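You operate a simulated robot arm through the tools that you are given. There is no shell and no other tool. Be economical: measure what you need, move in short steps, check, and stop when the job is done.

You run a simulated robot arm. Do the job below in one go: nothing can be reset, and whatever is moved stays where it is left.

Task
Tilt the sander table to 45 degrees and lock it.
Fine: first move the wooden block from the table to the bench top; the blue knob frees and locks it.
Where things are to end (x, y in the base frame): wooden block within 0.06 m of [0.65, -0.19].
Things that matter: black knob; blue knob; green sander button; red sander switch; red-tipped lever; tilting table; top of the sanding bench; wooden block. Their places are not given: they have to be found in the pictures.

The check looks at the end state, three seconds after you hand in, the way a careful person would. Anything else that was tipped, shoved, dropped, spilled or broken makes it a failure.

Robot
A 7-joint arm with a three-finger gripper, fixed in place. Base frame: the origin is at the foot of the arm, x ahead of it, y to its left, z up; the work surface is at about z = 0.76. Lengths are in m, angles in rad, forces in N, time in s.
Its first joint turns from -2.897 to 2.897 rad. Payload 2.69 kg.
Tool frame: the origin (TCP) lies between the finger pads and is the grasp point; the fingertips stand 0.029 m ahead of it; z points along the fingers, y is the line along which they close. The gripper opens to 0.12 m. The gripper's body begins 0.078 m behind the TCP.
Orientation is told as [roll, pitch, yaw] about the base's x, y, z axes, in that order, counted from this pose: with the fingers straight down and closing along the base's y, the tool's x points along the base's -x, its y along +y and its z along -z.

Tools
- The arm moves only by the tool send_rows. Its argument "targets" is a list of rows, each an object (a shift or turn left out is 0, a gripper value left out holds the last) with "xyz": the shift along the base's x, y, z in units of 30 mm (1.0 is 30 mm), a list of three; "angular": the turn, a rotation vector about the base's x, y, z in units of 5 degrees (1.0 is 5 degrees), a list of three; "hand": the opening, from 0 (shut) to 1 (fully open). In form: [{"xyz": [tx, ty, tz], "angular": [ax, ay, az], "hand": hand}, ...]. A call has 1 to 12 rows; each row shifts and turns the commanded pose from where the row before left it. A call with a number of a shift or a turn outside -1 to 1 is refused whole. Rows are played at 5 a second. More than 0.05 m and 0.15 rad between two rows, or a gripper value outside its range, and nothing of the call is played. A pose out of reach is approached as far as the arm can. The call stops where the force on the tool passes 90 N (or 10 N more than at its start, if that is more) or the arm is blocked; 0.2 s more then pass. Each finger halts on what it meets, pressing with about 26 N; the grip force reading is that of the motor and also rises with nothing between the fingers. The clock runs only during rows and for 0.2 s after the last one: add rows that do not move to give the fingers time. The reply holds the time, the measured pose of the TCP, the force on the tool along the base axes, the opening and the grip force, in the units named above and with some noise, with the torque about the TCP (base axes, N m) and any sound that the robot's microphone picked up.
- Cameras (640 x 400 px; columns grow to the right, rows downward): "scene" is fixed at [0.2274, -0.6533, 1.52]; the picture's right is [0.84, -0.54, 0.00], its down [-0.30, -0.47, -0.83] and it looks along [0.45, 0.70, -0.56] (base axes); focal length 342 px, centre (320, 200). "wrist" rides on the gripper at [0.063, 0, -0.104] in the tool frame; the picture's right is [0.00, 1.00, 0.00], its down [-0.83, 0.00, -0.56] and it looks along [-0.56, 0.00, 0.83] (tool axes); focal length 275 px, centre (320, 200).
- get_image(camera): a new picture of that camera. The clock stands still meanwhile.
- move_column(by): slides the trunk up (or, below 0, down) by that many m; the arm rides with it, the base frame stays. It gives what a move gives, with no picture.
- locate(camera, pixels): for up to 12 pixels [column, row] of the newest picture of that camera ("zoom" is the newest enlarged one), the place [x, y, z] in the base frame of the surface seen there, good to about 0.003 m, but the place of the scene camera against the robot may be out by one fixed shift of up to 0.025 m in any direction. The clock stands still meanwhile.
- enlarge(camera, box): a new picture of the part [left, top, right, bottom] of that camera's present view, enlarged. The clock stands still meanwhile.
- finish_job(): hands the job in; it is judged then, once.

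Keep the steps short. Do not move on a guess: measure, check each grasp and each placing, and mend mistakes. In all there are 80 turns and 54 pictures (those below and enlarged ones count). Leave the gripper open and the arm clear of the work at the hand-in unless told otherwise, and finish with a single line.

The tools are called after "Call:" as a command line: name --argument value ..., lists and objects as JSON in quotes. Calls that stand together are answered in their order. send_rows: Moves the arm, as the interface text tells. Its arguments: {"type":"object","properties":{"targets":{"type":"array"}},"required":["targets"]} The other tools are called the same way: move_column (by) slides the trunk up or down; get_image (camera) takes a picture; locate (camera, pixels) gives the place of the surface under pixels of a picture; enlarge (camera, box) takes an enlarged picture of a part of a camera's view; finish_job () hands the job in.

At the start:

```text
clock: 0.0
eef_pos: [0.5858, -0.0211, 1.2324]
orientation: [-0.002, 0.0, 0.0]
ft_force: [-0.1, -0.7, 0.1]
ft_torque: [0.02, 0.0, -0.01]
opening: 0.1201
gripper_force: 0.0
trunk travel left (down, up): [-0.325, 0.261]
```

scene: 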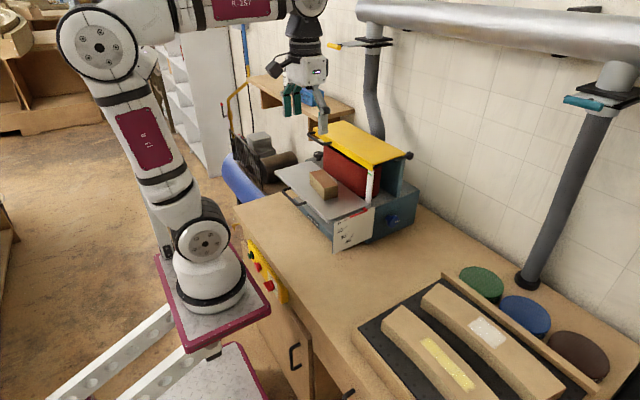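
wrist: 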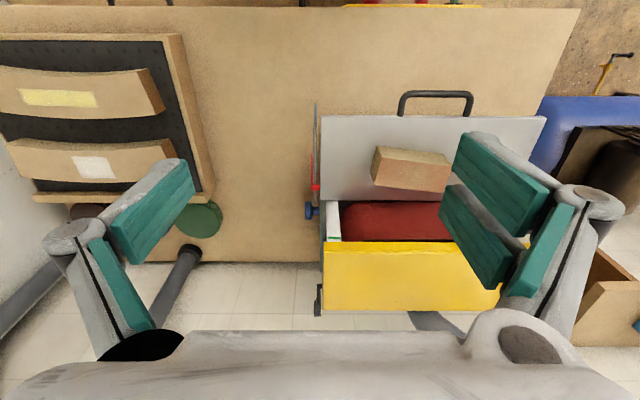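

I see the sander with the block on its grey table around (323,183) in the scene view. I'll enlarge it and locate things first.

Call:
enlarge --camera "scene" --box '[260, 110, 430, 260]'

Call:
enlarge --camera "wrist" --box '[280, 70, 560, 330]'

Call:
get_image --camera "wrist"

```text
2.67 times, centred on (345, 185) of scene
```

zoom: 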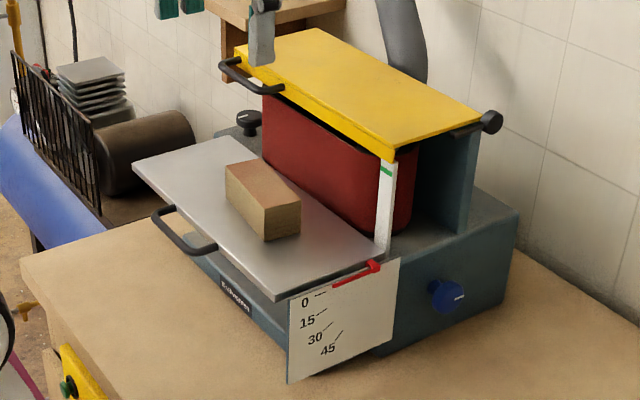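

```text
1.54 times, centred on (420, 200) of wrist
```

zoom: 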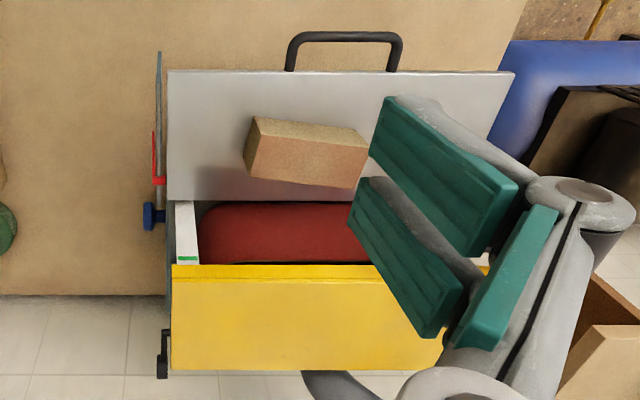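

```text
49 pictures are left
```

wrist: 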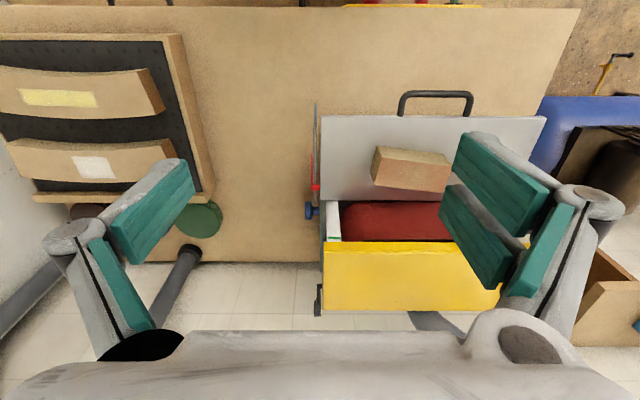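

The wrist image shows block, handle (435,95), blue knob (311,210). I'll measure their positions from both cameras.

Call:
locate --camera "wrist" --pixels '[[378, 150], [449, 165], [443, 188], [374, 180], [402, 105], [470, 105], [435, 95], [311, 210], [325, 120], [325, 195], [540, 120], [250, 150]]'

Call:
enlarge --camera "scene" --box '[260, 110, 430, 260]'

Call:
locate --camera "zoom" --pixels '[[227, 165], [258, 160], [298, 188], [266, 208], [265, 238], [185, 242], [158, 212], [210, 250], [448, 297], [275, 297], [380, 250], [135, 165]]'

```text
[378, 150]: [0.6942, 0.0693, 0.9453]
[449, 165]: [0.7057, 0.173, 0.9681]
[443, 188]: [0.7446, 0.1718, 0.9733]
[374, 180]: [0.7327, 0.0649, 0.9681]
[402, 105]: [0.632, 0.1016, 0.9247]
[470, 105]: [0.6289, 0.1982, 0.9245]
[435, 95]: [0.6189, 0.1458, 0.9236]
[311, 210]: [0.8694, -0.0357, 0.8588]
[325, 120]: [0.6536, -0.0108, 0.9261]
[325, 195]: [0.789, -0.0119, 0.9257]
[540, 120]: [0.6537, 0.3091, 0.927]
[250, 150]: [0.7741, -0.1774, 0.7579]
```

```text
2.67 times, centred on (345, 185) of scene
```

zoom: 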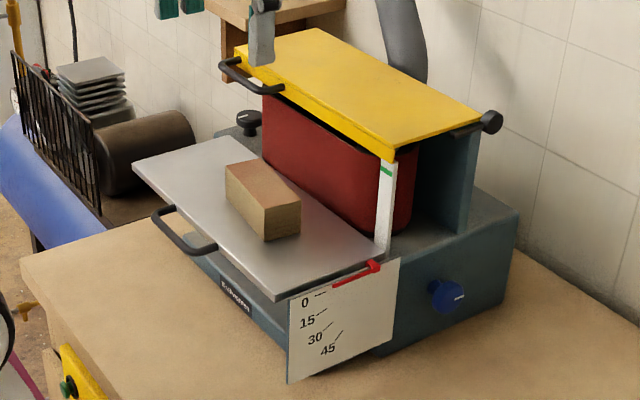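

```text
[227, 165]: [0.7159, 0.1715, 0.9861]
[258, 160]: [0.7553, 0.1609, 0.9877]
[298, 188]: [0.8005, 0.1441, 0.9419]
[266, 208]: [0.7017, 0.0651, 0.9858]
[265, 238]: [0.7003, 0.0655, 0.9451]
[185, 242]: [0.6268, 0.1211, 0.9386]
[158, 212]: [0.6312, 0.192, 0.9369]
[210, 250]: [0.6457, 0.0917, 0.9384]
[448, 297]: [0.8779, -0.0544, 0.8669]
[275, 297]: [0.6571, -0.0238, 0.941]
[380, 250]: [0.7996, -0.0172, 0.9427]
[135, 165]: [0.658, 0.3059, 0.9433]
```

The block is about 0.107 long in y, 0.04 wide in x, with its top at z≈0.968 and the table at 0.926. I'll measure the guard and the bench area before approaching.

Call:
locate --camera "wrist" --pixels '[[330, 247], [430, 247], [330, 305], [400, 220], [333, 225], [318, 186], [314, 130], [215, 70], [190, 190], [300, 60], [230, 100], [318, 295]]'

Call:
enlarge --camera "wrist" --box '[360, 130, 470, 200]'

Call:
locate --camera "zoom" --pixels '[[120, 100], [500, 160], [470, 340], [100, 285], [300, 200]]'

```text
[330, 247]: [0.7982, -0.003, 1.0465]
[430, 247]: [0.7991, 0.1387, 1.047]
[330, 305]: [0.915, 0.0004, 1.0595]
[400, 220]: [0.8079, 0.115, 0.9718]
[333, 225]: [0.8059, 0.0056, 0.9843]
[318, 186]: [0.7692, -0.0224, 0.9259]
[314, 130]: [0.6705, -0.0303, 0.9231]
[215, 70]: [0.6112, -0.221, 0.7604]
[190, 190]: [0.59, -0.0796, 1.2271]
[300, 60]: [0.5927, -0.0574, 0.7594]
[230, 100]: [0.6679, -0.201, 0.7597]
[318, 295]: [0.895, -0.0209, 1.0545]
```

```text
5.71 times, centred on (415, 165) of wrist
```

zoom: 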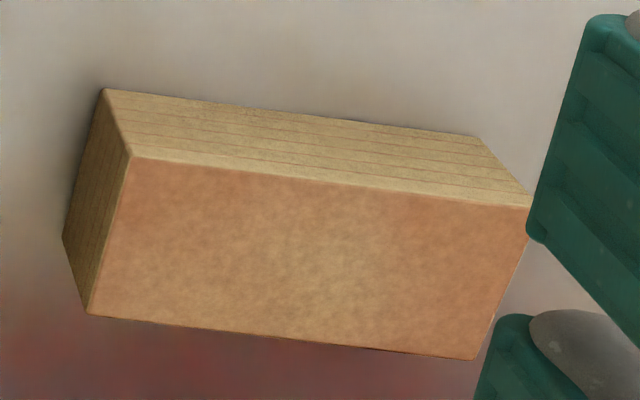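

```text
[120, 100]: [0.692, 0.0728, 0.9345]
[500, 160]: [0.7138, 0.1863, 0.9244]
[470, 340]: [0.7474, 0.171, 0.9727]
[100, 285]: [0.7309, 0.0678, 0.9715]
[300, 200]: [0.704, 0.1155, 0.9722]
```

The block's top centre is about (0.722, 0.121), its width ≈0.05, and its long axis is turned about -8° from y. I'll rotate the gripper +82° and move above the block, staying high.

Call:
send_rows --targets '[{"xyz": [0.38, 0.39, -0.1], "angular": [0, 0, 1], "hand": 1}, {"xyz": [0.38, 0.39, -0.1], "angular": [0, 0, 1]}, {"xyz": [0.38, 0.39, -0.1], "angular": [0, 0, 1]}, {"xyz": [0.38, 0.39, -0.1], "angular": [0, 0, 1]}, {"xyz": [0.38, 0.39, -0.1], "angular": [0, 0, 1]}, {"xyz": [0.38, 0.39, -0.1], "angular": [0, 0, 1]}, {"xyz": [0.38, 0.39, -0.1], "angular": [0, 0, 1]}, {"xyz": [0.38, 0.39, -0.1], "angular": [0, 0, 1]}, {"xyz": [0.38, 0.39, -0.1], "angular": [0, 0, 1]}, {"xyz": [0.38, 0.39, -0.1], "angular": [0, 0, 1]}, {"xyz": [0.38, 0.39, -0.1], "angular": [0, 0, 1]}, {"xyz": [0.38, 0.39, -0.1], "angular": [0, 0, 1]}]'

Call:
send_rows --targets '[{"angular": [0, 0, 0.9]}, {"angular": [0, 0, 0.9]}, {"angular": [0, 0, 0.9]}, {"angular": [0, 0, 0.9]}, {"angular": [0, 0, 0.9]}, {}]'

Call:
get_image --camera "wrist"

```text
clock: 2.6
eef_pos: [0.7231, 0.1201, 1.1975]
orientation: [-0.001, -0.001, 1.049]
ft_force: [-0.1, 0.2, 1.0]
ft_torque: [0.01, -0.03, 0.02]
opening: 0.1201
gripper_force: 0.0
trunk travel left (down, up): [-0.325, 0.261]
```

```text
clock: 4.0
eef_pos: [0.723, 0.1187, 1.1957]
orientation: [-0.001, 0.0, 1.442]
ft_force: [0.1, 0.5, -1.2]
ft_torque: [0.0, -0.01, -0.02]
opening: 0.1198
gripper_force: 0.1
trunk travel left (down, up): [-0.325, 0.261]
```

```text
46 pictures are left
```

wrist: 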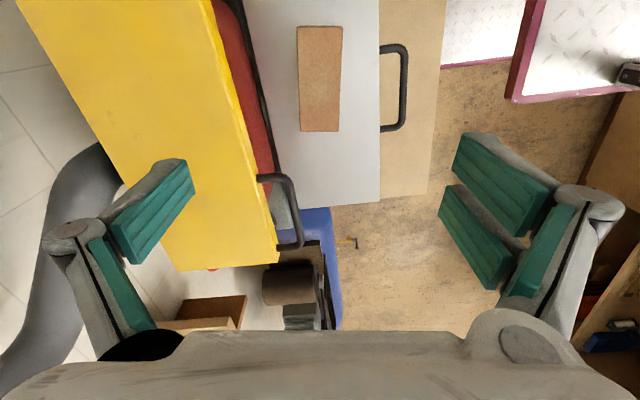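

Block is aligned with the gripper, seen at (298–343, 25–131). I'll measure its top corners, and the guard's handle.

Call:
locate --camera "wrist" --pixels '[[300, 29], [341, 29], [338, 129], [302, 129], [320, 80], [290, 185], [270, 130], [245, 100], [295, 240], [404, 90]]'

```text
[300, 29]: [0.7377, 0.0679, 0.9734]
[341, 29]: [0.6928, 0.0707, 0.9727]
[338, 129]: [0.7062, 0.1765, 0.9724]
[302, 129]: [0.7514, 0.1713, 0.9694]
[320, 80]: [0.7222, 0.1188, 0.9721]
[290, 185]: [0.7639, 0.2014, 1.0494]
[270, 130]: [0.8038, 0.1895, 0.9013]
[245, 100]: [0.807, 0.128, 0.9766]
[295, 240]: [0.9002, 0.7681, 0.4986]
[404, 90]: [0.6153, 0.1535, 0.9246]
```

Block centre is (0.722, 0.121), top 0.972. The guard's handle starts at y≈0.20, so it's clear. I'll narrow the opening and descend, stopping midway for a reading.

Call:
send_rows --targets '[{"hand": 0.75}, {"xyz": [0, -0.05, -0.9]}, {"xyz": [0, 0, -0.9]}, {"xyz": [0, 0, -0.9]}, {"xyz": [0, 0, -0.9]}, {"xyz": [0, 0, -0.9]}, {"xyz": [0, 0, -0.9]}, {}]'

Call:
get_image --camera "wrist"

```text
clock: 5.8
eef_pos: [0.7225, 0.117, 1.0348]
orientation: [0.001, 0.001, 1.441]
ft_force: [0.3, 1.3, 0.4]
ft_torque: [0.04, 0.01, 0.02]
opening: 0.0902
gripper_force: 0.1
trunk travel left (down, up): [-0.325, 0.261]
```

```text
45 pictures are left
```

wrist: 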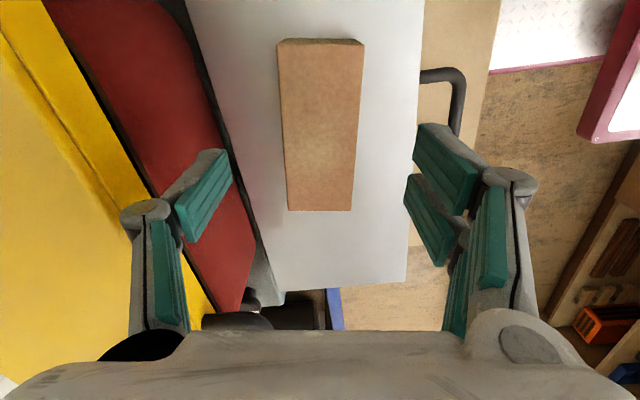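

Centred and clear. Going down 0.067 m, then closing.

Call:
send_rows --targets '[{"xyz": [0, 0, -0.75]}, {"xyz": [0, 0, -0.75]}, {"xyz": [0, 0, -0.7]}, {}, {"hand": 0}, {}, {}, {}]'

Call:
get_image --camera "wrist"

```text
clock: 7.6
eef_pos: [0.7229, 0.1146, 0.9671]
orientation: [0.0, 0.0, 1.441]
ft_force: [-1.1, -0.5, 0.4]
ft_torque: [0.02, -0.03, 0.03]
opening: 0.0476
gripper_force: 26.2
trunk travel left (down, up): [-0.325, 0.261]
```

```text
44 pictures are left
```

wrist: 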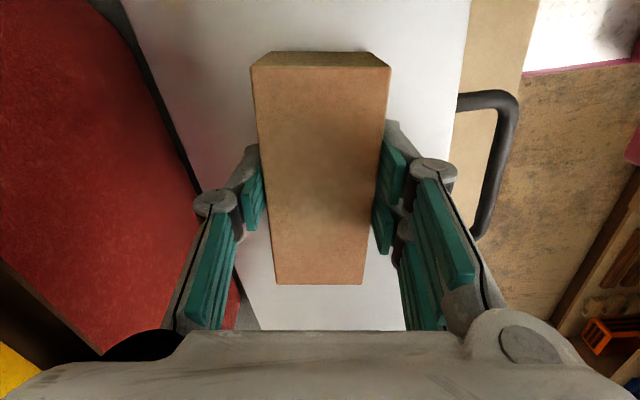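

Gripped (opening 0.0476, 26 N). Lifting 0.12 m, then checking the scene and the bench space near the target.

Call:
send_rows --targets '[{"xyz": [0, 0, 0.5]}, {"xyz": [0, 0, 0.8]}, {"xyz": [0, 0, 0.9]}, {"xyz": [0, 0, 0.9]}, {"xyz": [0, 0, 0.9]}, {}]'

Call:
get_image --camera "scene"

Call:
locate --camera "scene" --pixels '[[360, 328], [440, 280], [385, 390], [248, 237], [300, 300], [340, 270], [372, 240], [332, 247], [340, 290], [372, 305], [280, 270]]'

```text
clock: 9.0
eef_pos: [0.7247, 0.1182, 1.0889]
orientation: [-0.002, -0.001, 1.44]
ft_force: [0.2, -0.3, 0.2]
ft_torque: [-0.01, -0.01, 0.01]
opening: 0.0001
gripper_force: 25.9
trunk travel left (down, up): [-0.325, 0.261]
```

```text
43 pictures are left
```

scene: 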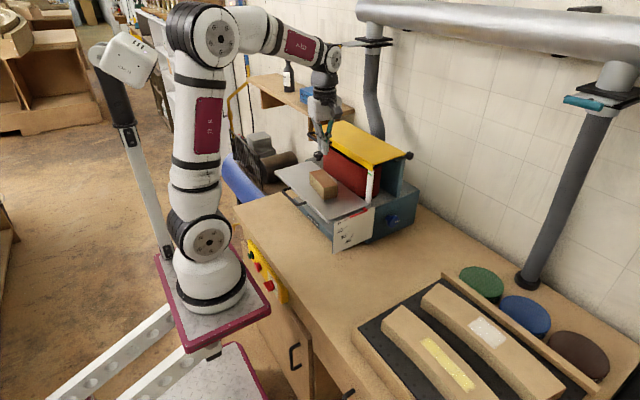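

```text
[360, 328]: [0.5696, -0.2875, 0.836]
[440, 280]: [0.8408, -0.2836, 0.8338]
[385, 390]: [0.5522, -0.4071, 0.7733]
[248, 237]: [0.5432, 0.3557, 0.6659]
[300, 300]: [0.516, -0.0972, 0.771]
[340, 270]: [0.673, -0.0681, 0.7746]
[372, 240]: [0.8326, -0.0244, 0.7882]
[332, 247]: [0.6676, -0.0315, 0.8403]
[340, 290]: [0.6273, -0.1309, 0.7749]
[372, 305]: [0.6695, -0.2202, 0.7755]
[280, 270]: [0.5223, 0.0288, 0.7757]
```

The opening reads 0.0001: the block slipped out and is still on the table. I'll check its pose closely from the wrist camera.

Call:
send_rows --targets '[{"hand": 0.75}, {}, {}, {}]'

Call:
get_image --camera "wrist"

Call:
locate --camera "wrist" --pixels '[[320, 60], [320, 100], [320, 130], [290, 80], [350, 80], [290, 120], [350, 120]]'

```text
clock: 10.0
eef_pos: [0.7232, 0.1178, 1.0884]
orientation: [0.0, 0.001, 1.44]
ft_force: [0.2, 0.0, 0.1]
ft_torque: [0.04, 0.05, 0.02]
opening: 0.0898
gripper_force: 0.1
trunk travel left (down, up): [-0.325, 0.261]
```

```text
42 pictures are left
```

wrist: 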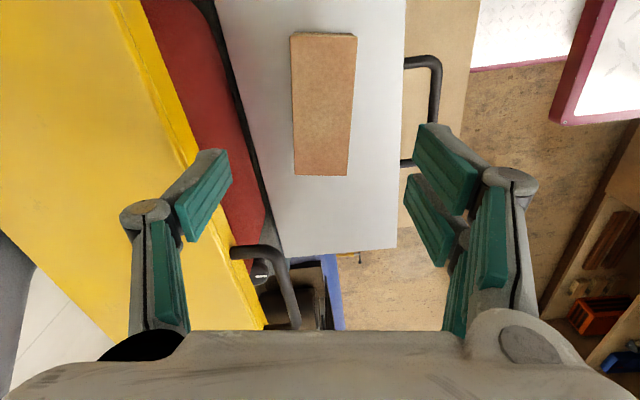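

```text
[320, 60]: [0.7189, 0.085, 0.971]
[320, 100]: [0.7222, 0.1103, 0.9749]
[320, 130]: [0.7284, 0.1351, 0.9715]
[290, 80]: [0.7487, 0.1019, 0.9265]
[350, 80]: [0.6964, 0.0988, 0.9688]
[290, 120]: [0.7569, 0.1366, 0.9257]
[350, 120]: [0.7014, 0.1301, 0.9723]
```

The block is in the same place (centre ≈ (0.722, 0.12)). I'll re-grip 7 mm deeper with a longer squeeze, then lift only slightly to test.

Call:
send_rows --targets '[{"xyz": [0, 0.1, -0.9]}, {"xyz": [0, 0, -0.9]}, {"xyz": [0, 0, -0.9]}, {"xyz": [0, 0, -0.8]}, {"xyz": [0, 0, -0.45]}, {"xyz": [0, 0, -0.35]}, {}, {}, {"hand": 0}, {}, {}, {}]'

Call:
send_rows --targets '[{}, {}, {"xyz": [0, 0, 0.2]}, {"xyz": [0, 0, 0.2]}, {"xyz": [0, 0, 0.2]}, {"xyz": [0, 0, 0.2]}, {}]'

Call:
get_image --camera "wrist"

```text
clock: 12.6
eef_pos: [0.7237, 0.122, 0.9604]
orientation: [0.0, 0.002, 1.439]
ft_force: [-0.7, 0.0, 0.4]
ft_torque: [-0.09, 0.02, -0.09]
opening: 0.0476
gripper_force: 26.0
trunk travel left (down, up): [-0.325, 0.261]
```

```text
clock: 14.2
eef_pos: [0.7229, 0.1214, 0.9843]
orientation: [0.0, 0.0, 1.441]
ft_force: [-0.8, -0.6, -3.0]
ft_torque: [0.01, 0.05, -0.04]
opening: 0.0474
gripper_force: 25.5
trunk travel left (down, up): [-0.325, 0.261]
```

```text
41 pictures are left
```

wrist: 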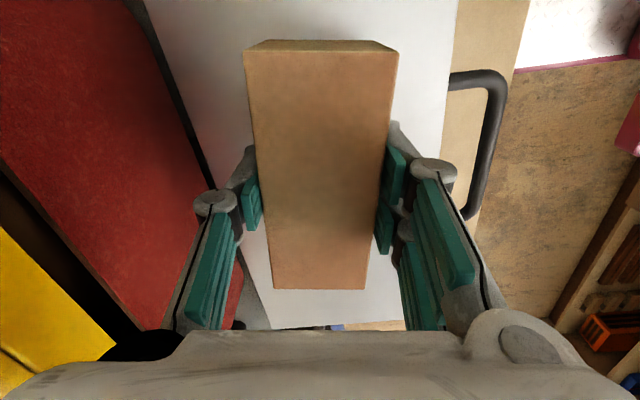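

Now it holds (3 N load, opening 0.0474). Lifting on gently and checking again.

Call:
send_rows --targets '[{"xyz": [0, 0, 0.3]}, {"xyz": [0, 0, 0.4]}, {"xyz": [0, 0, 0.4]}, {"xyz": [-0.1, 0, 0.4]}, {"xyz": [-0.1, 0, 0.4]}, {"xyz": [-0.2, -0.2, 0.4]}, {"xyz": [-0.2, -0.4, 0.3]}, {"xyz": [-0.2, -0.5, 0]}, {"xyz": [-0.2, -0.6, 0]}, {"xyz": [-0.2, -0.7, 0]}, {"xyz": [-0.2, -0.7, 0]}, {"xyz": [-0.2, -0.7, 0]}]'

```text
clock: 16.8
eef_pos: [0.6746, 0.0047, 1.0584]
orientation: [-0.001, 0.0, 1.44]
ft_force: [-0.2, 0.5, -2.5]
ft_torque: [-0.03, -0.03, -0.01]
opening: 0.0476
gripper_force: 26.0
trunk travel left (down, up): [-0.325, 0.261]
```

Still held. Moving to above (0.65, -0.18) and partly down.

Call:
send_rows --targets '[{"xyz": [-0.1, -0.77, 0]}, {"xyz": [-0.1, -0.77, 0]}, {"xyz": [-0.1, -0.77, 0]}, {"xyz": [-0.1, -0.77, 0]}, {"xyz": [-0.1, -0.77, 0]}, {"xyz": [-0.1, -0.77, 0]}, {"xyz": [-0.1, -0.77, -0.3]}, {"xyz": [-0.1, -0.77, -0.6]}, {"xyz": [0, 0, -0.7]}, {"xyz": [0, 0, -0.8]}, {"xyz": [0, 0, -0.8]}, {}]'

Call:
send_rows --targets '[{"xyz": [0, 0, -0.8]}, {"xyz": [0, 0, -0.8]}, {"xyz": [0, 0, -0.8]}, {"xyz": [0, 0, -0.8]}, {"xyz": [0, 0, -0.6]}, {}]'

Call:
get_image --camera "scene"

```text
clock: 19.4
eef_pos: [0.6501, -0.1786, 0.9637]
orientation: [0.0, -0.001, 1.439]
ft_force: [-0.5, 0.0, -1.5]
ft_torque: [-0.01, 0.02, -0.01]
opening: 0.0476
gripper_force: 25.7
trunk travel left (down, up): [-0.325, 0.261]
```

```text
clock: 20.8
eef_pos: [0.6521, -0.1784, 0.8521]
orientation: [0.0, 0.0, 1.44]
ft_force: [-0.8, -0.1, -1.8]
ft_torque: [-0.03, -0.01, 0.0]
opening: 0.0476
gripper_force: 26.4
trunk travel left (down, up): [-0.325, 0.261]
```

```text
40 pictures are left
```

scene: 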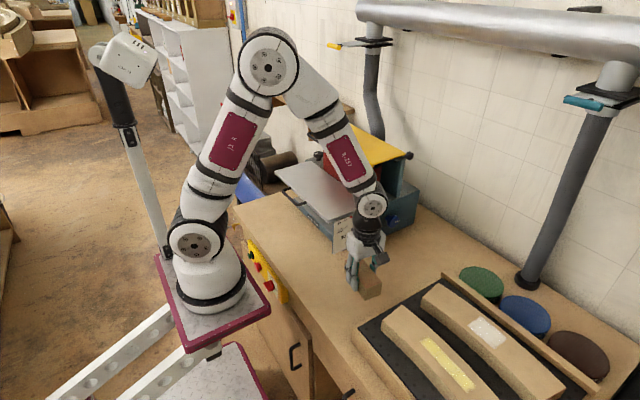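

Block hangs clear of the tray. Lowering in small steps to contact.

Call:
send_rows --targets '[{"xyz": [0, 0, -0.6]}, {"xyz": [0, 0, -0.5]}, {"xyz": [0, 0, -0.3]}, {"xyz": [0, 0, -0.2]}, {"xyz": [0, 0, -0.15]}, {"xyz": [0, 0, -0.1]}, {}]'

```text
clock: 22.4
eef_pos: [0.65, -0.1776, 0.7965]
orientation: [-0.001, 0.0, 1.439]
ft_force: [0.2, 0.2, -2.0]
ft_torque: [-0.02, 0.0, -0.01]
opening: 0.0474
gripper_force: 26.2
trunk travel left (down, up): [-0.325, 0.261]
```

Not quite touching (load still -2 N). Lowering a few mm more.

Call:
send_rows --targets '[{"xyz": [0, 0, -0.06]}, {"xyz": [0, 0, -0.06]}, {}]'

```text
clock: 23.2
eef_pos: [0.6501, -0.1783, 0.7942]
orientation: [-0.001, 0.0, 1.441]
ft_force: [-2.3, 3.7, 9.4]
ft_torque: [0.24, 0.13, -0.07]
opening: 0.0477
gripper_force: 25.8
trunk travel left (down, up): [-0.325, 0.261]
```

Contact at 9 N: the block rests on the bench. Opening and rising.

Call:
send_rows --targets '[{"hand": 0.8}, {}, {}, {"xyz": [0, 0, 0.5]}, {"xyz": [0, 0, 0.9]}, {"xyz": [0, 0, 1]}, {"xyz": [0, 0, 1]}, {"xyz": [0, 0, 1]}, {"xyz": [0, 0, 1]}, {"xyz": [0, 0, 1]}, {"xyz": [0, 0, 1]}, {}]'

Call:
get_image --camera "wrist"

Call:
locate --camera "wrist" --pixels '[[320, 60], [320, 80], [320, 100], [320, 120]]'

Call:
enlarge --camera "scene" --box '[310, 170, 430, 250]'

```text
clock: 25.8
eef_pos: [0.6486, -0.1766, 1.0151]
orientation: [0.0, 0.0, 1.44]
ft_force: [-0.5, 0.3, -0.8]
ft_torque: [0.01, -0.03, -0.01]
opening: 0.0959
gripper_force: 0.2
trunk travel left (down, up): [-0.325, 0.261]
```

```text
39 pictures are left
```

wrist: 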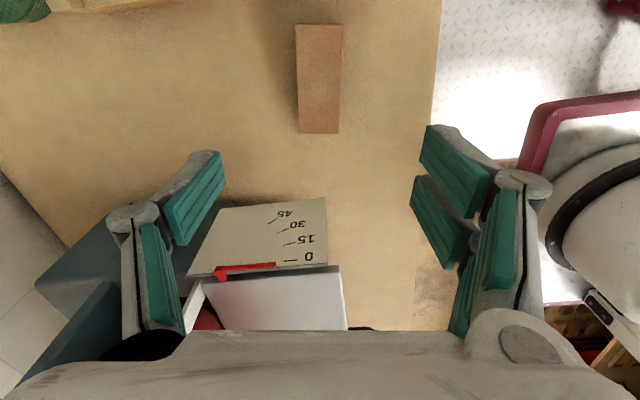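

```text
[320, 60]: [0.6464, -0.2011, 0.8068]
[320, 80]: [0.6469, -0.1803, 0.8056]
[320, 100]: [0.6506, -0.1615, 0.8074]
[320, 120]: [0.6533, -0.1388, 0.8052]
```

```text
5.00 times, centred on (370, 210) of scene
```

zoom: 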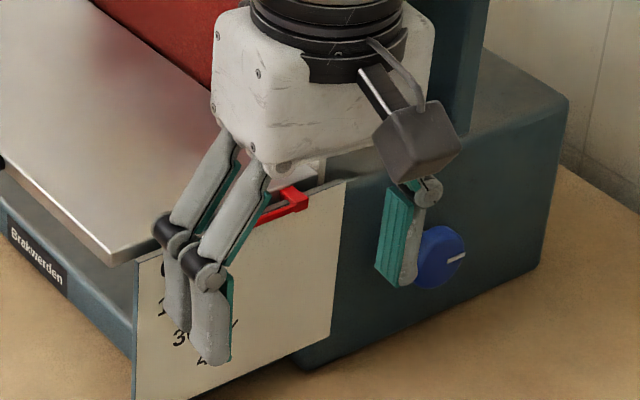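

Block is at about (0.649, -0.177) on the bench, good. Next is the blue knob, a disc with a white mark. I'll measure it and the obstacles in front of it (tray, discs) in the scene.

Call:
locate --camera "zoom" --pixels '[[441, 226], [418, 256], [465, 255], [441, 285], [445, 258], [500, 250], [333, 300], [345, 185], [290, 200], [340, 365], [175, 205]]'

Call:
enlarge --camera "scene" --box '[350, 240, 630, 400]'

Call:
locate --camera "zoom" --pixels '[[200, 92], [205, 115], [300, 90], [360, 160], [230, 80], [25, 200], [120, 180], [200, 130], [60, 205], [260, 70]]'

```text
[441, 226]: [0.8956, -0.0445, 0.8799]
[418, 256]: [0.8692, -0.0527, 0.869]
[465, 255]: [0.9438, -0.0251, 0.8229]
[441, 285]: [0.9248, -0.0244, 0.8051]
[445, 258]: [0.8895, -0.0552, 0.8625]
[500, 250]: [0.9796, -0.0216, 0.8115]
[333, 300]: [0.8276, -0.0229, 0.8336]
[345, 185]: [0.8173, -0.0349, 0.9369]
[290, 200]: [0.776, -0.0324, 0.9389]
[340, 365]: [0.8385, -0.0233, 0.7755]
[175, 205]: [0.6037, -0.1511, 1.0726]
```

```text
2.29 times, centred on (490, 320) of scene
```

zoom: 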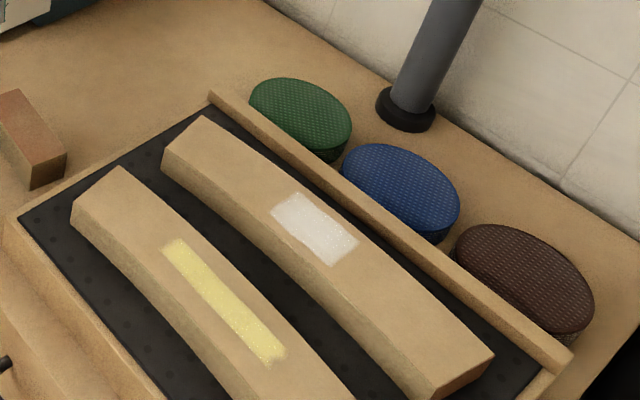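

```text
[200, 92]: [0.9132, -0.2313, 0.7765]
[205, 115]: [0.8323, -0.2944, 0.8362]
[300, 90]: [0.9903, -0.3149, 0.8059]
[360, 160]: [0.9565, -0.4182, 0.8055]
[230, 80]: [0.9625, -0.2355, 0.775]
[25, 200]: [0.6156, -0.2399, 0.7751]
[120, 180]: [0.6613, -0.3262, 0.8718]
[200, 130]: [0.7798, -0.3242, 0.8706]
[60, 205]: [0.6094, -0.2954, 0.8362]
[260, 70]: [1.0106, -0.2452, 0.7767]
```

The wrist would hit the tray boards (z≈0.855) if the hand were fully horizontal, so I'll use a hand tilted about 25° down, closing along x, with the camera looking at the knob face. First I move to x≈0.875 and begin to roll, staying well in front of the sander.

Call:
send_rows --targets '[{"xyz": [0.95, -0.1, 0], "angular": [0, 0, 0.75]}, {"xyz": [0.95, -0.1, 0], "angular": [0, 0, 0.75]}, {"xyz": [0.95, -0.1, 0]}, {"xyz": [0.95, -0.1, 0]}, {"xyz": [0.95, -0.1, 0]}, {"xyz": [0.95, -0.1, 0]}, {"xyz": [0.95, -0.1, 0]}, {"xyz": [0.95, -0.1, 0]}, {"angular": [1, 0, 0]}, {"angular": [1, 0, 0]}, {"angular": [1, 0, 0]}, {}]'

Call:
send_rows --targets '[{"angular": [1, 0, 0]}, {"angular": [1, 0, 0]}, {"angular": [1, 0, 0]}, {"angular": [1, 0, 0]}, {"angular": [1, 0, 0]}, {"angular": [1, 0, 0]}, {"angular": [1, 0, 0]}, {"angular": [1, 0, 0]}, {"angular": [1, 0, 0]}, {"angular": [1, 0, 0]}, {}]'

Call:
get_image --camera "wrist"

Call:
get_image --camera "scene"

```text
clock: 28.4
eef_pos: [0.8791, -0.2015, 1.0143]
orientation: [0.001, -0.262, 1.572]
ft_force: [0.8, -0.2, -0.1]
ft_torque: [0.01, 0.02, 0.03]
opening: 0.0957
gripper_force: 0.1
trunk travel left (down, up): [-0.325, 0.261]
```

```text
clock: 30.8
eef_pos: [0.8788, -0.2026, 1.0139]
orientation: [-0.001, -1.135, 1.571]
ft_force: [1.0, 1.1, 0.3]
ft_torque: [-0.01, -0.02, 0.01]
opening: 0.0961
gripper_force: 0.1
trunk travel left (down, up): [-0.325, 0.261]
```

```text
36 pictures are left
```

wrist: 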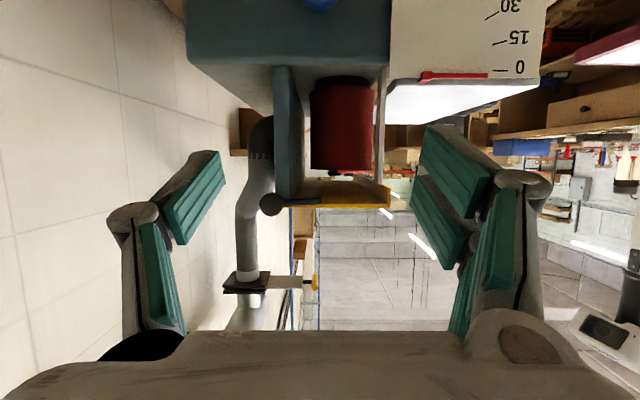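

```text
35 pictures are left
```

scene: 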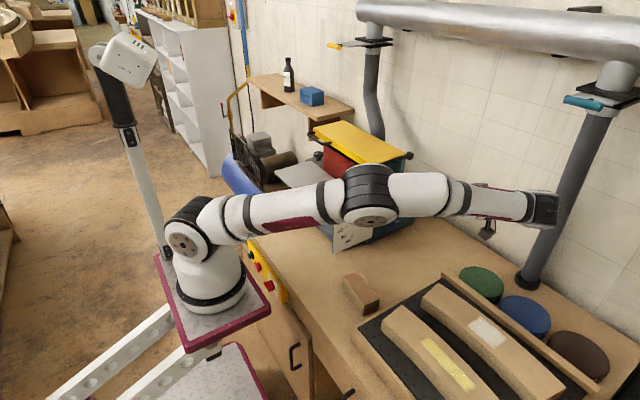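

The camera sees the knob at the top (320,3). The picture is upside down. Lowering 0.10 m to view the knob face.

Call:
send_rows --targets '[{"xyz": [0, 0, -0.7]}, {"xyz": [0, 0, -0.7]}, {"xyz": [0, 0, -0.7]}, {"xyz": [0, 0, -0.7]}, {"xyz": [0, 0, -0.6]}, {}]'

Call:
get_image --camera "wrist"

Call:
get_image --camera "scene"

```text
clock: 32.2
eef_pos: [0.8808, -0.2036, 0.9134]
orientation: [-0.001, -1.136, 1.572]
ft_force: [-0.3, 0.2, -0.1]
ft_torque: [0.01, -0.01, 0.0]
opening: 0.0963
gripper_force: 0.2
trunk travel left (down, up): [-0.325, 0.261]
```

```text
34 pictures are left
```

wrist: 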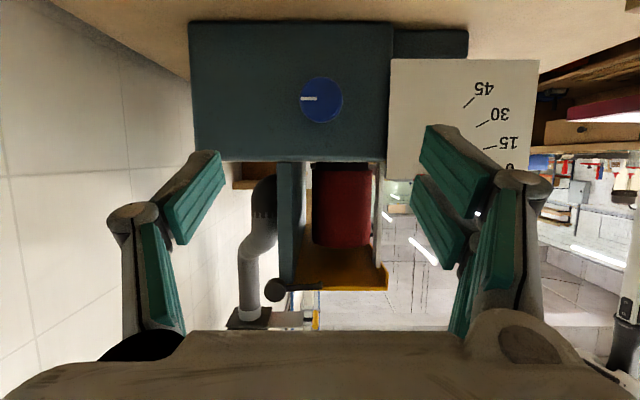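

```text
33 pictures are left
```

scene: 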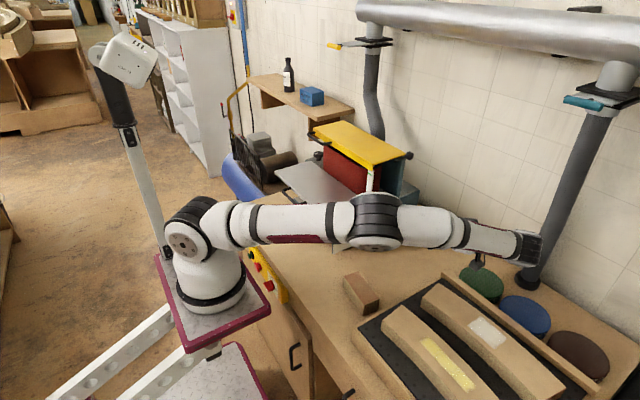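

The knob face is directly in view at (321,100). Measuring the knob and the elbow's height.

Call:
locate --camera "wrist" --pixels '[[321, 100], [303, 100], [340, 100], [321, 82], [321, 118], [280, 100], [321, 145], [360, 60], [450, 90]]'

Call:
locate --camera "scene" --pixels '[[375, 245], [375, 215], [300, 235], [440, 238], [500, 245], [479, 262], [345, 282]]'

Call:
enlarge --camera "wrist" --box '[280, 70, 360, 130]'

```text
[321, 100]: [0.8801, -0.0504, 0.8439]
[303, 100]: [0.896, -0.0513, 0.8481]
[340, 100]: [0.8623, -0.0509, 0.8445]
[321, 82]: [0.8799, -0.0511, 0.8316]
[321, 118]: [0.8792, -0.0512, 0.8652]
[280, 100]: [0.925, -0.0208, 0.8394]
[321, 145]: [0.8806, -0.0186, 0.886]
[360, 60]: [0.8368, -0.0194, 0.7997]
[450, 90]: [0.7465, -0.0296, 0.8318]
```

```text
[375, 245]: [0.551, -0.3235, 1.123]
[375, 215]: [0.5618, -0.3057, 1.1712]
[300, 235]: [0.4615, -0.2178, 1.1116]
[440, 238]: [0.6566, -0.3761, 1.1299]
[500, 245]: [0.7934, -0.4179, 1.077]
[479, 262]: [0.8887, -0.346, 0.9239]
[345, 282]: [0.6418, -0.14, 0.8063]
```

```text
6.67 times, centred on (320, 100) of wrist
```

zoom: 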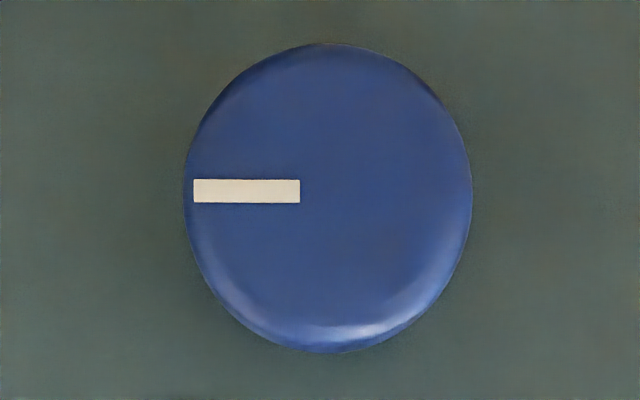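

Knob: centre (0.879, 0.847), face at y=-0.051, wall at y=-0.0195, diameter ≈0.038. I'll pre-rotate the hand +40° about y so an 80° stroke is possible, then approach to y≈-0.12.

Call:
send_rows --targets '[{"angular": [0, 1, 0], "hand": 0.7}, {"angular": [0, 1, 0]}, {"angular": [0, 1, 0]}, {"angular": [0, 1, 0]}, {"angular": [0, 1, 0]}, {"angular": [0, 1, 0]}, {"angular": [0, 1, 0]}, {"angular": [0, 1, 0]}, {"xyz": [0.03, 0.6, -0.7]}, {"xyz": [0.03, 0.7, -0.7]}, {"xyz": [0.01, 0.7, -0.66]}, {}]'

Call:
get_image --camera "wrist"

Call:
get_image --camera "scene"

```text
clock: 34.8
eef_pos: [0.8826, -0.1476, 0.8594]
orientation: [0.829, -0.953, 0.83]
ft_force: [5.4, -6.9, 10.5]
ft_torque: [-1.56, -0.05, 0.95]
opening: 0.0839
gripper_force: 0.1
out of reach, approached as far as the arm can: row 6, 7, 8
trunk travel left (down, up): [-0.325, 0.261]
stopped in row 12: the force on the tool passed its limit at 95 N (the readings are from after the stop); the commanded pose is now the measured one
```

```text
31 pictures are left
```

wrist: 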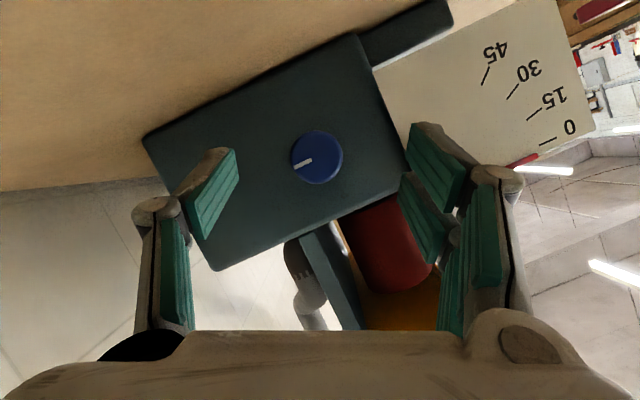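

```text
30 pictures are left
```

scene: 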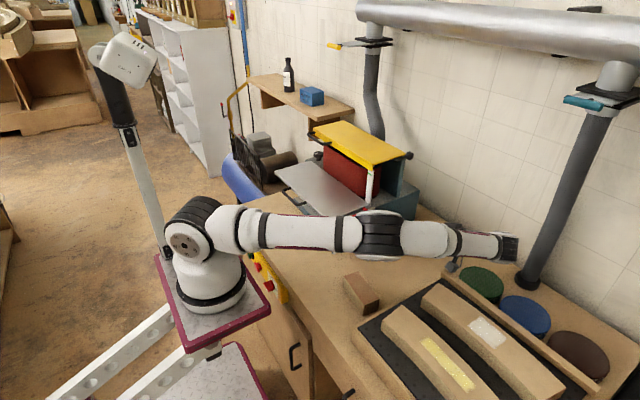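

A contact stopped me (95 N), and the +40° turn was partly out of reach. Before moving, I'll look closely at what was touched.

Call:
enlarge --camera "scene" --box '[400, 190, 560, 310]'

Call:
locate --camera "zoom" --pixels '[[205, 300], [215, 275], [165, 325], [190, 340], [230, 340], [265, 250], [400, 280], [320, 275], [180, 215], [270, 390]]'

```text
3.33 times, centred on (480, 250) of scene
```

zoom: 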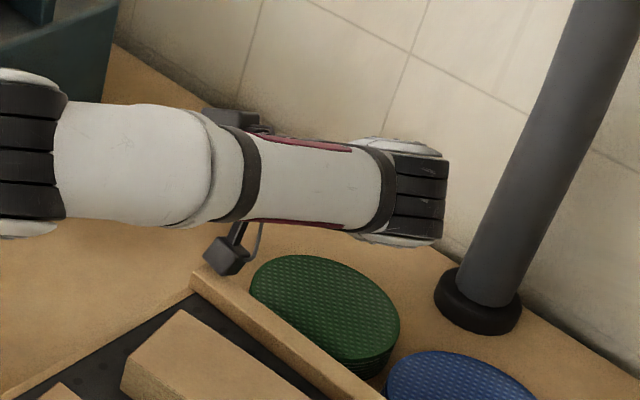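

```text
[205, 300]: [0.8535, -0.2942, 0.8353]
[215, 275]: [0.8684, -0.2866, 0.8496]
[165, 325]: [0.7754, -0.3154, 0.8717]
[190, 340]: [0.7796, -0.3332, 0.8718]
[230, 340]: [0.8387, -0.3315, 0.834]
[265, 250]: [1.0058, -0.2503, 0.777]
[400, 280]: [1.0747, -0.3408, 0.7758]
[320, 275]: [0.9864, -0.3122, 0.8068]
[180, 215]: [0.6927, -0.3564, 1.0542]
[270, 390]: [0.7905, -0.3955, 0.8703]
```

The wrist-camera box under the hand touched the end of the tray's strip; the strip hasn't visibly moved. I'll go straight up, undo the turn, then spin the hand 180° about its own axis so the camera is on top.

Call:
send_rows --targets '[{"xyz": [0, 0, 0.5]}, {"xyz": [0, 0, 0.8]}, {"xyz": [0, 0, 0.9]}, {"xyz": [0, -0.3, 0.9]}, {"xyz": [0, -0.3, 0.9]}, {"angular": [0, -1, 0]}, {"angular": [0, -1, 0]}, {"angular": [0, -1, 0]}, {"angular": [0, -1, 0]}, {"angular": [0, -1, 0]}, {}]'

Call:
send_rows --targets '[{"angular": [0, 0.906, -0.4226]}, {"angular": [0, 0.906, -0.4226]}, {"angular": [0, 0.906, -0.4226]}, {"angular": [0, 0.906, -0.4226]}, {"angular": [0, 0.906, -0.4226]}, {"angular": [0, 0.906, -0.4226]}, {"angular": [0, 0.906, -0.4226]}, {"angular": [0, 0.906, -0.4226]}, {"angular": [0, 0.906, -0.4226]}, {"angular": [0, 0.906, -0.4226]}, {"angular": [0, 0.906, -0.4226]}, {"angular": [0, 0.906, -0.4226]}]'

Call:
send_rows --targets '[{"angular": [0, 0.906, -0.4226]}, {"angular": [0, 0.906, -0.4226]}, {"angular": [0, 0.906, -0.4226]}, {"angular": [0, 0.906, -0.4226]}, {"angular": [0, 0.906, -0.4226]}, {"angular": [0, 0.906, -0.4226]}, {"angular": [0, 0.906, -0.4226]}, {"angular": [0, 0.906, -0.4226]}, {"angular": [0, 0.906, -0.4226]}, {"angular": [0, 0.906, -0.4226]}, {"angular": [0, 0.906, -0.4226]}, {"angular": [0, 0.906, -0.4226]}]'

Call:
get_image --camera "scene"

```text
clock: 37.2
eef_pos: [0.8819, -0.1653, 0.9783]
orientation: [0.018, -1.129, 1.544]
ft_force: [0.5, 0.0, -0.4]
ft_torque: [-0.01, 0.01, 0.01]
opening: 0.0841
gripper_force: 0.2
trunk travel left (down, up): [-0.325, 0.261]
```

```text
clock: 39.8
eef_pos: [0.8826, -0.1655, 0.9784]
orientation: [1.071, -0.455, 0.237]
ft_force: [0.6, -0.3, -0.3]
ft_torque: [0.02, 0.0, 0.01]
opening: 0.084
gripper_force: 0.0
trunk travel left (down, up): [-0.325, 0.261]
```

```text
clock: 42.4
eef_pos: [0.8822, -0.1651, 0.9786]
orientation: [1.067, 0.486, -0.242]
ft_force: [-0.2, 0.7, 0.6]
ft_torque: [0.0, 0.01, 0.02]
opening: 0.084
gripper_force: 0.1
trunk travel left (down, up): [-0.325, 0.261]
```

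```text
28 pictures are left
```

scene: 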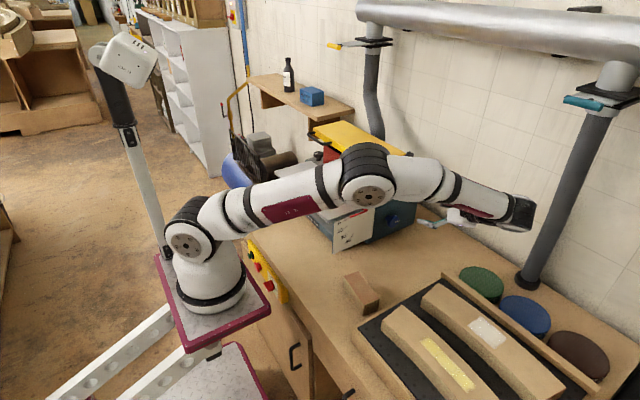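

Tray intact. Spinning the last 60°.

Call:
send_rows --targets '[{"angular": [0, 0.906, -0.4226]}, {"angular": [0, 0.906, -0.4226]}, {"angular": [0, 0.906, -0.4226]}, {"angular": [0, 0.906, -0.4226]}, {"angular": [0, 0.906, -0.4226]}, {"angular": [0, 0.906, -0.4226]}, {"angular": [0, 0.906, -0.4226]}, {"angular": [0, 0.906, -0.4226]}, {"angular": [0, 0.906, -0.4226]}, {"angular": [0, 0.906, -0.4226]}, {"angular": [0, 0.906, -0.4226]}, {"angular": [0, 0.906, -0.4226]}]'

Call:
send_rows --targets '[{"xyz": [0, 0, -0.8]}, {"xyz": [0, 0, -0.8]}, {"xyz": [0, 0.2, -0.8]}, {"xyz": [0, 0.4, -0.8]}, {"xyz": [0, 0.4, -0.6]}, {}]'

Call:
get_image --camera "wrist"

Call:
get_image --camera "scene"

```text
clock: 45.0
eef_pos: [0.8807, -0.1639, 0.9781]
orientation: [-0.036, 1.14, -1.602]
ft_force: [0.2, -0.6, 0.4]
ft_torque: [0.03, 0.02, 0.0]
opening: 0.0838
gripper_force: 0.0
trunk travel left (down, up): [-0.325, 0.261]
```

```text
clock: 46.4
eef_pos: [0.8797, -0.1349, 0.8655]
orientation: [-0.033, 1.139, -1.597]
ft_force: [0.1, -0.7, 0.1]
ft_torque: [-0.03, -0.02, -0.02]
opening: 0.0843
gripper_force: 0.1
trunk travel left (down, up): [-0.325, 0.261]
```

```text
27 pictures are left
```

wrist: 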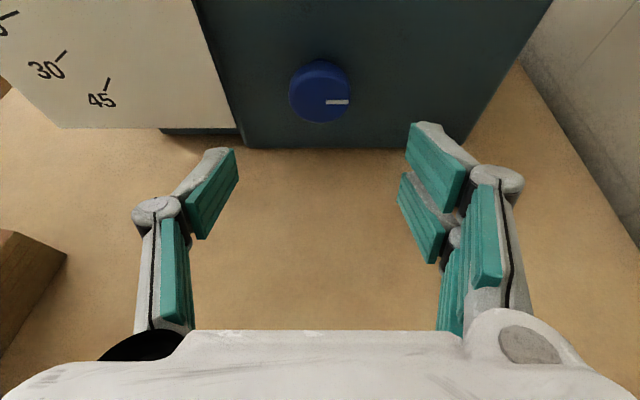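

```text
26 pictures are left
```

scene: 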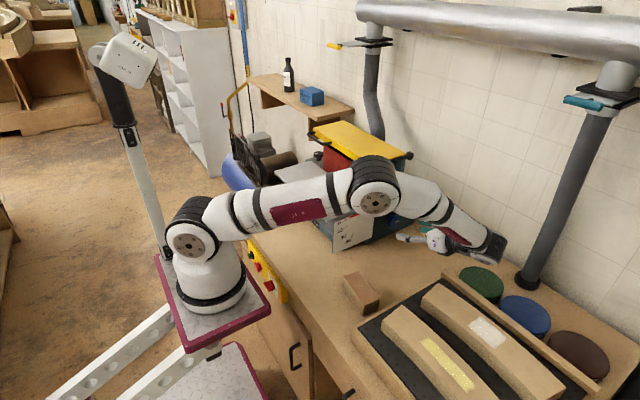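

Clear view now: the knob at (320,90) is between the fingers. Advancing to y≈-0.053, z≈0.853.

Call:
send_rows --targets '[{"xyz": [0, 0.7, -0.15], "hand": 0.6}, {"xyz": [0, 0.7, -0.15]}, {"xyz": [0, 0.7, -0.12]}, {"xyz": [0, 0.5, 0]}, {"xyz": [0, 0.1, 0]}, {}]'

Call:
get_image --camera "wrist"

```text
clock: 47.8
eef_pos: [0.8821, -0.0548, 0.8515]
orientation: [-0.033, 1.139, -1.598]
ft_force: [0.5, 0.2, -0.4]
ft_torque: [-0.01, 0.04, 0.0]
opening: 0.072
gripper_force: 0.1
trunk travel left (down, up): [-0.325, 0.261]
```

```text
25 pictures are left
```

wrist: 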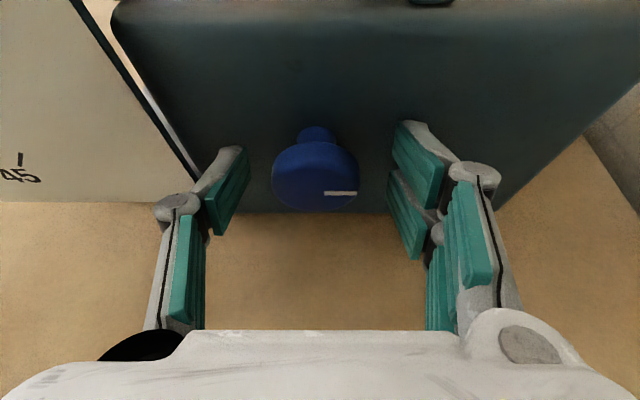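

Knob is centred between the pads. Closing on it.

Call:
send_rows --targets '[{"xyz": [-0.06, 0, 0]}, {"hand": 0}, {}, {}, {}]'

Call:
get_image --camera "wrist"

```text
clock: 49.0
eef_pos: [0.8799, -0.0543, 0.852]
orientation: [-0.034, 1.139, -1.598]
ft_force: [-8.2, -12.0, 2.8]
ft_torque: [-0.28, 0.05, 0.12]
opening: 0.04
gripper_force: 45.4
trunk travel left (down, up): [-0.325, 0.261]
```

```text
24 pictures are left
```

wrist: 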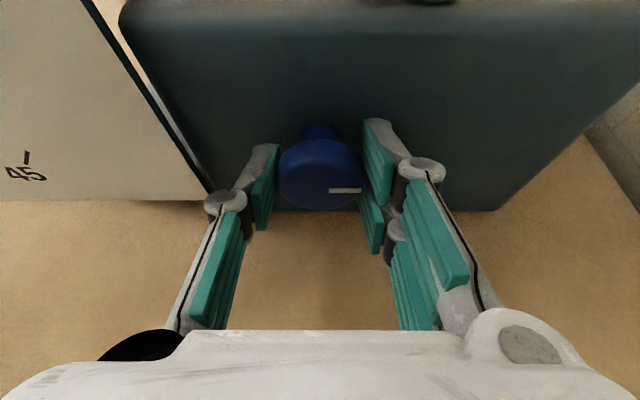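

Firm grip (opening 0.040). Turning it 20° counter-clockwise (as seen from outside, about -y) and reading the torque.

Call:
send_rows --targets '[{"xyz": [-0.015, 0, 0], "angular": [0, -1, 0]}, {"xyz": [-0.015, 0, 0], "angular": [0, -1, 0]}, {"xyz": [-0.015, 0, -0.005], "angular": [0, -1, 0]}, {"xyz": [-0.015, 0, -0.005], "angular": [0, -1, 0]}, {}]'

Call:
get_image --camera "wrist"

```text
clock: 50.2
eef_pos: [0.8779, -0.0544, 0.8514]
orientation: [0.697, 1.03, -0.95]
ft_force: [-6.9, -21.1, 1.0]
ft_torque: [0.21, 0.02, -0.07]
opening: 0.0403
gripper_force: 45.6
trunk travel left (down, up): [-0.325, 0.261]
```

```text
23 pictures are left
```

wrist: 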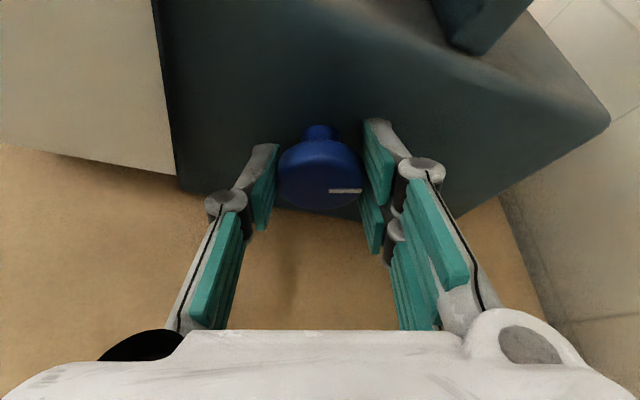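

The knob turns with the hand (mark stays fixed relative to the fingers), with no resistance. Easing 1 mm back in y and continuing 25°.

Call:
send_rows --targets '[{"xyz": [-0.013, -0.04, -0.01], "angular": [0, -1, 0]}, {"xyz": [-0.013, 0, -0.01], "angular": [0, -1, 0]}, {"xyz": [-0.012, 0, -0.01], "angular": [0, -1, 0]}, {"xyz": [-0.012, 0, -0.01], "angular": [0, -1, 0]}, {"xyz": [-0.012, 0, -0.01], "angular": [0, -1, 0]}, {}]'

Call:
get_image --camera "scene"

Call:
get_image --camera "wrist"

```text
clock: 51.6
eef_pos: [0.8756, -0.0543, 0.8481]
orientation: [1.162, 0.707, -0.58]
ft_force: [-5.6, -11.1, -5.4]
ft_torque: [0.11, 0.03, -0.07]
opening: 0.0402
gripper_force: 45.2
trunk travel left (down, up): [-0.325, 0.261]
```

```text
22 pictures are left
```

scene: 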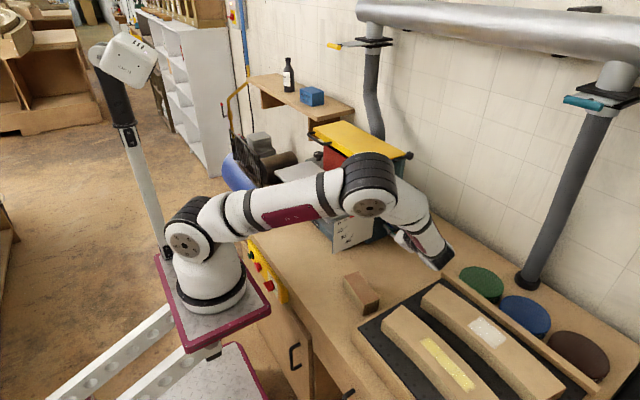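

```text
21 pictures are left
```

wrist: 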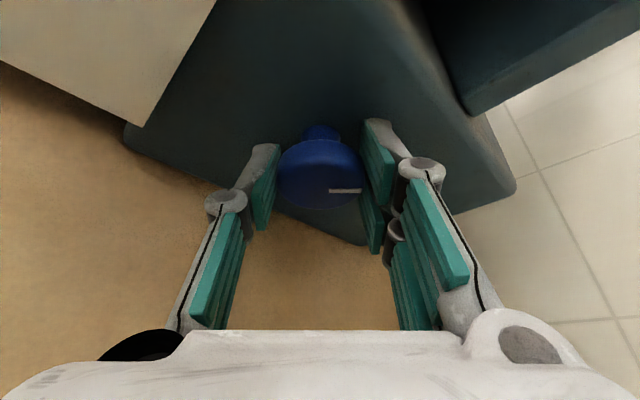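

45° done, and no sound yet. Regripping: open, rotate back, close, then turn another 45°.

Call:
send_rows --targets '[{"hand": 0.62}, {}, {"xyz": [0.012, 0, 0.01], "angular": [0, 1, 0]}, {"xyz": [0.012, 0, 0.01], "angular": [0, 1, 0]}, {"xyz": [0.012, 0, 0.01], "angular": [0, 1, 0]}, {"xyz": [0.013, 0, 0.01], "angular": [0, 1, 0]}, {"xyz": [0.013, 0, 0.01], "angular": [0, 1, 0]}, {"xyz": [0.015, 0, 0.005], "angular": [0, 1, 0]}, {"xyz": [0.015, 0, 0.005], "angular": [0, 1, 0]}, {"xyz": [0.015, 0, 0], "angular": [0, 1, 0]}, {"xyz": [0.015, 0, 0], "angular": [0, 1, 0]}, {}]'

Call:
get_image --camera "wrist"

```text
clock: 54.2
eef_pos: [0.8789, -0.0555, 0.8517]
orientation: [-0.036, 1.141, -1.601]
ft_force: [0.1, 0.4, -0.6]
ft_torque: [-0.03, 0.03, 0.01]
opening: 0.0743
gripper_force: 0.1
trunk travel left (down, up): [-0.325, 0.261]
```

```text
20 pictures are left
```

wrist: 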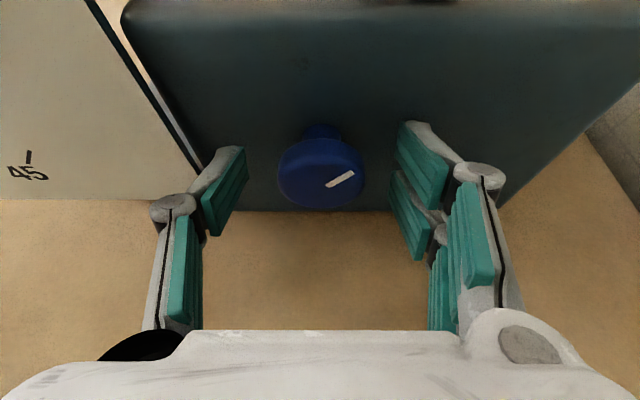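

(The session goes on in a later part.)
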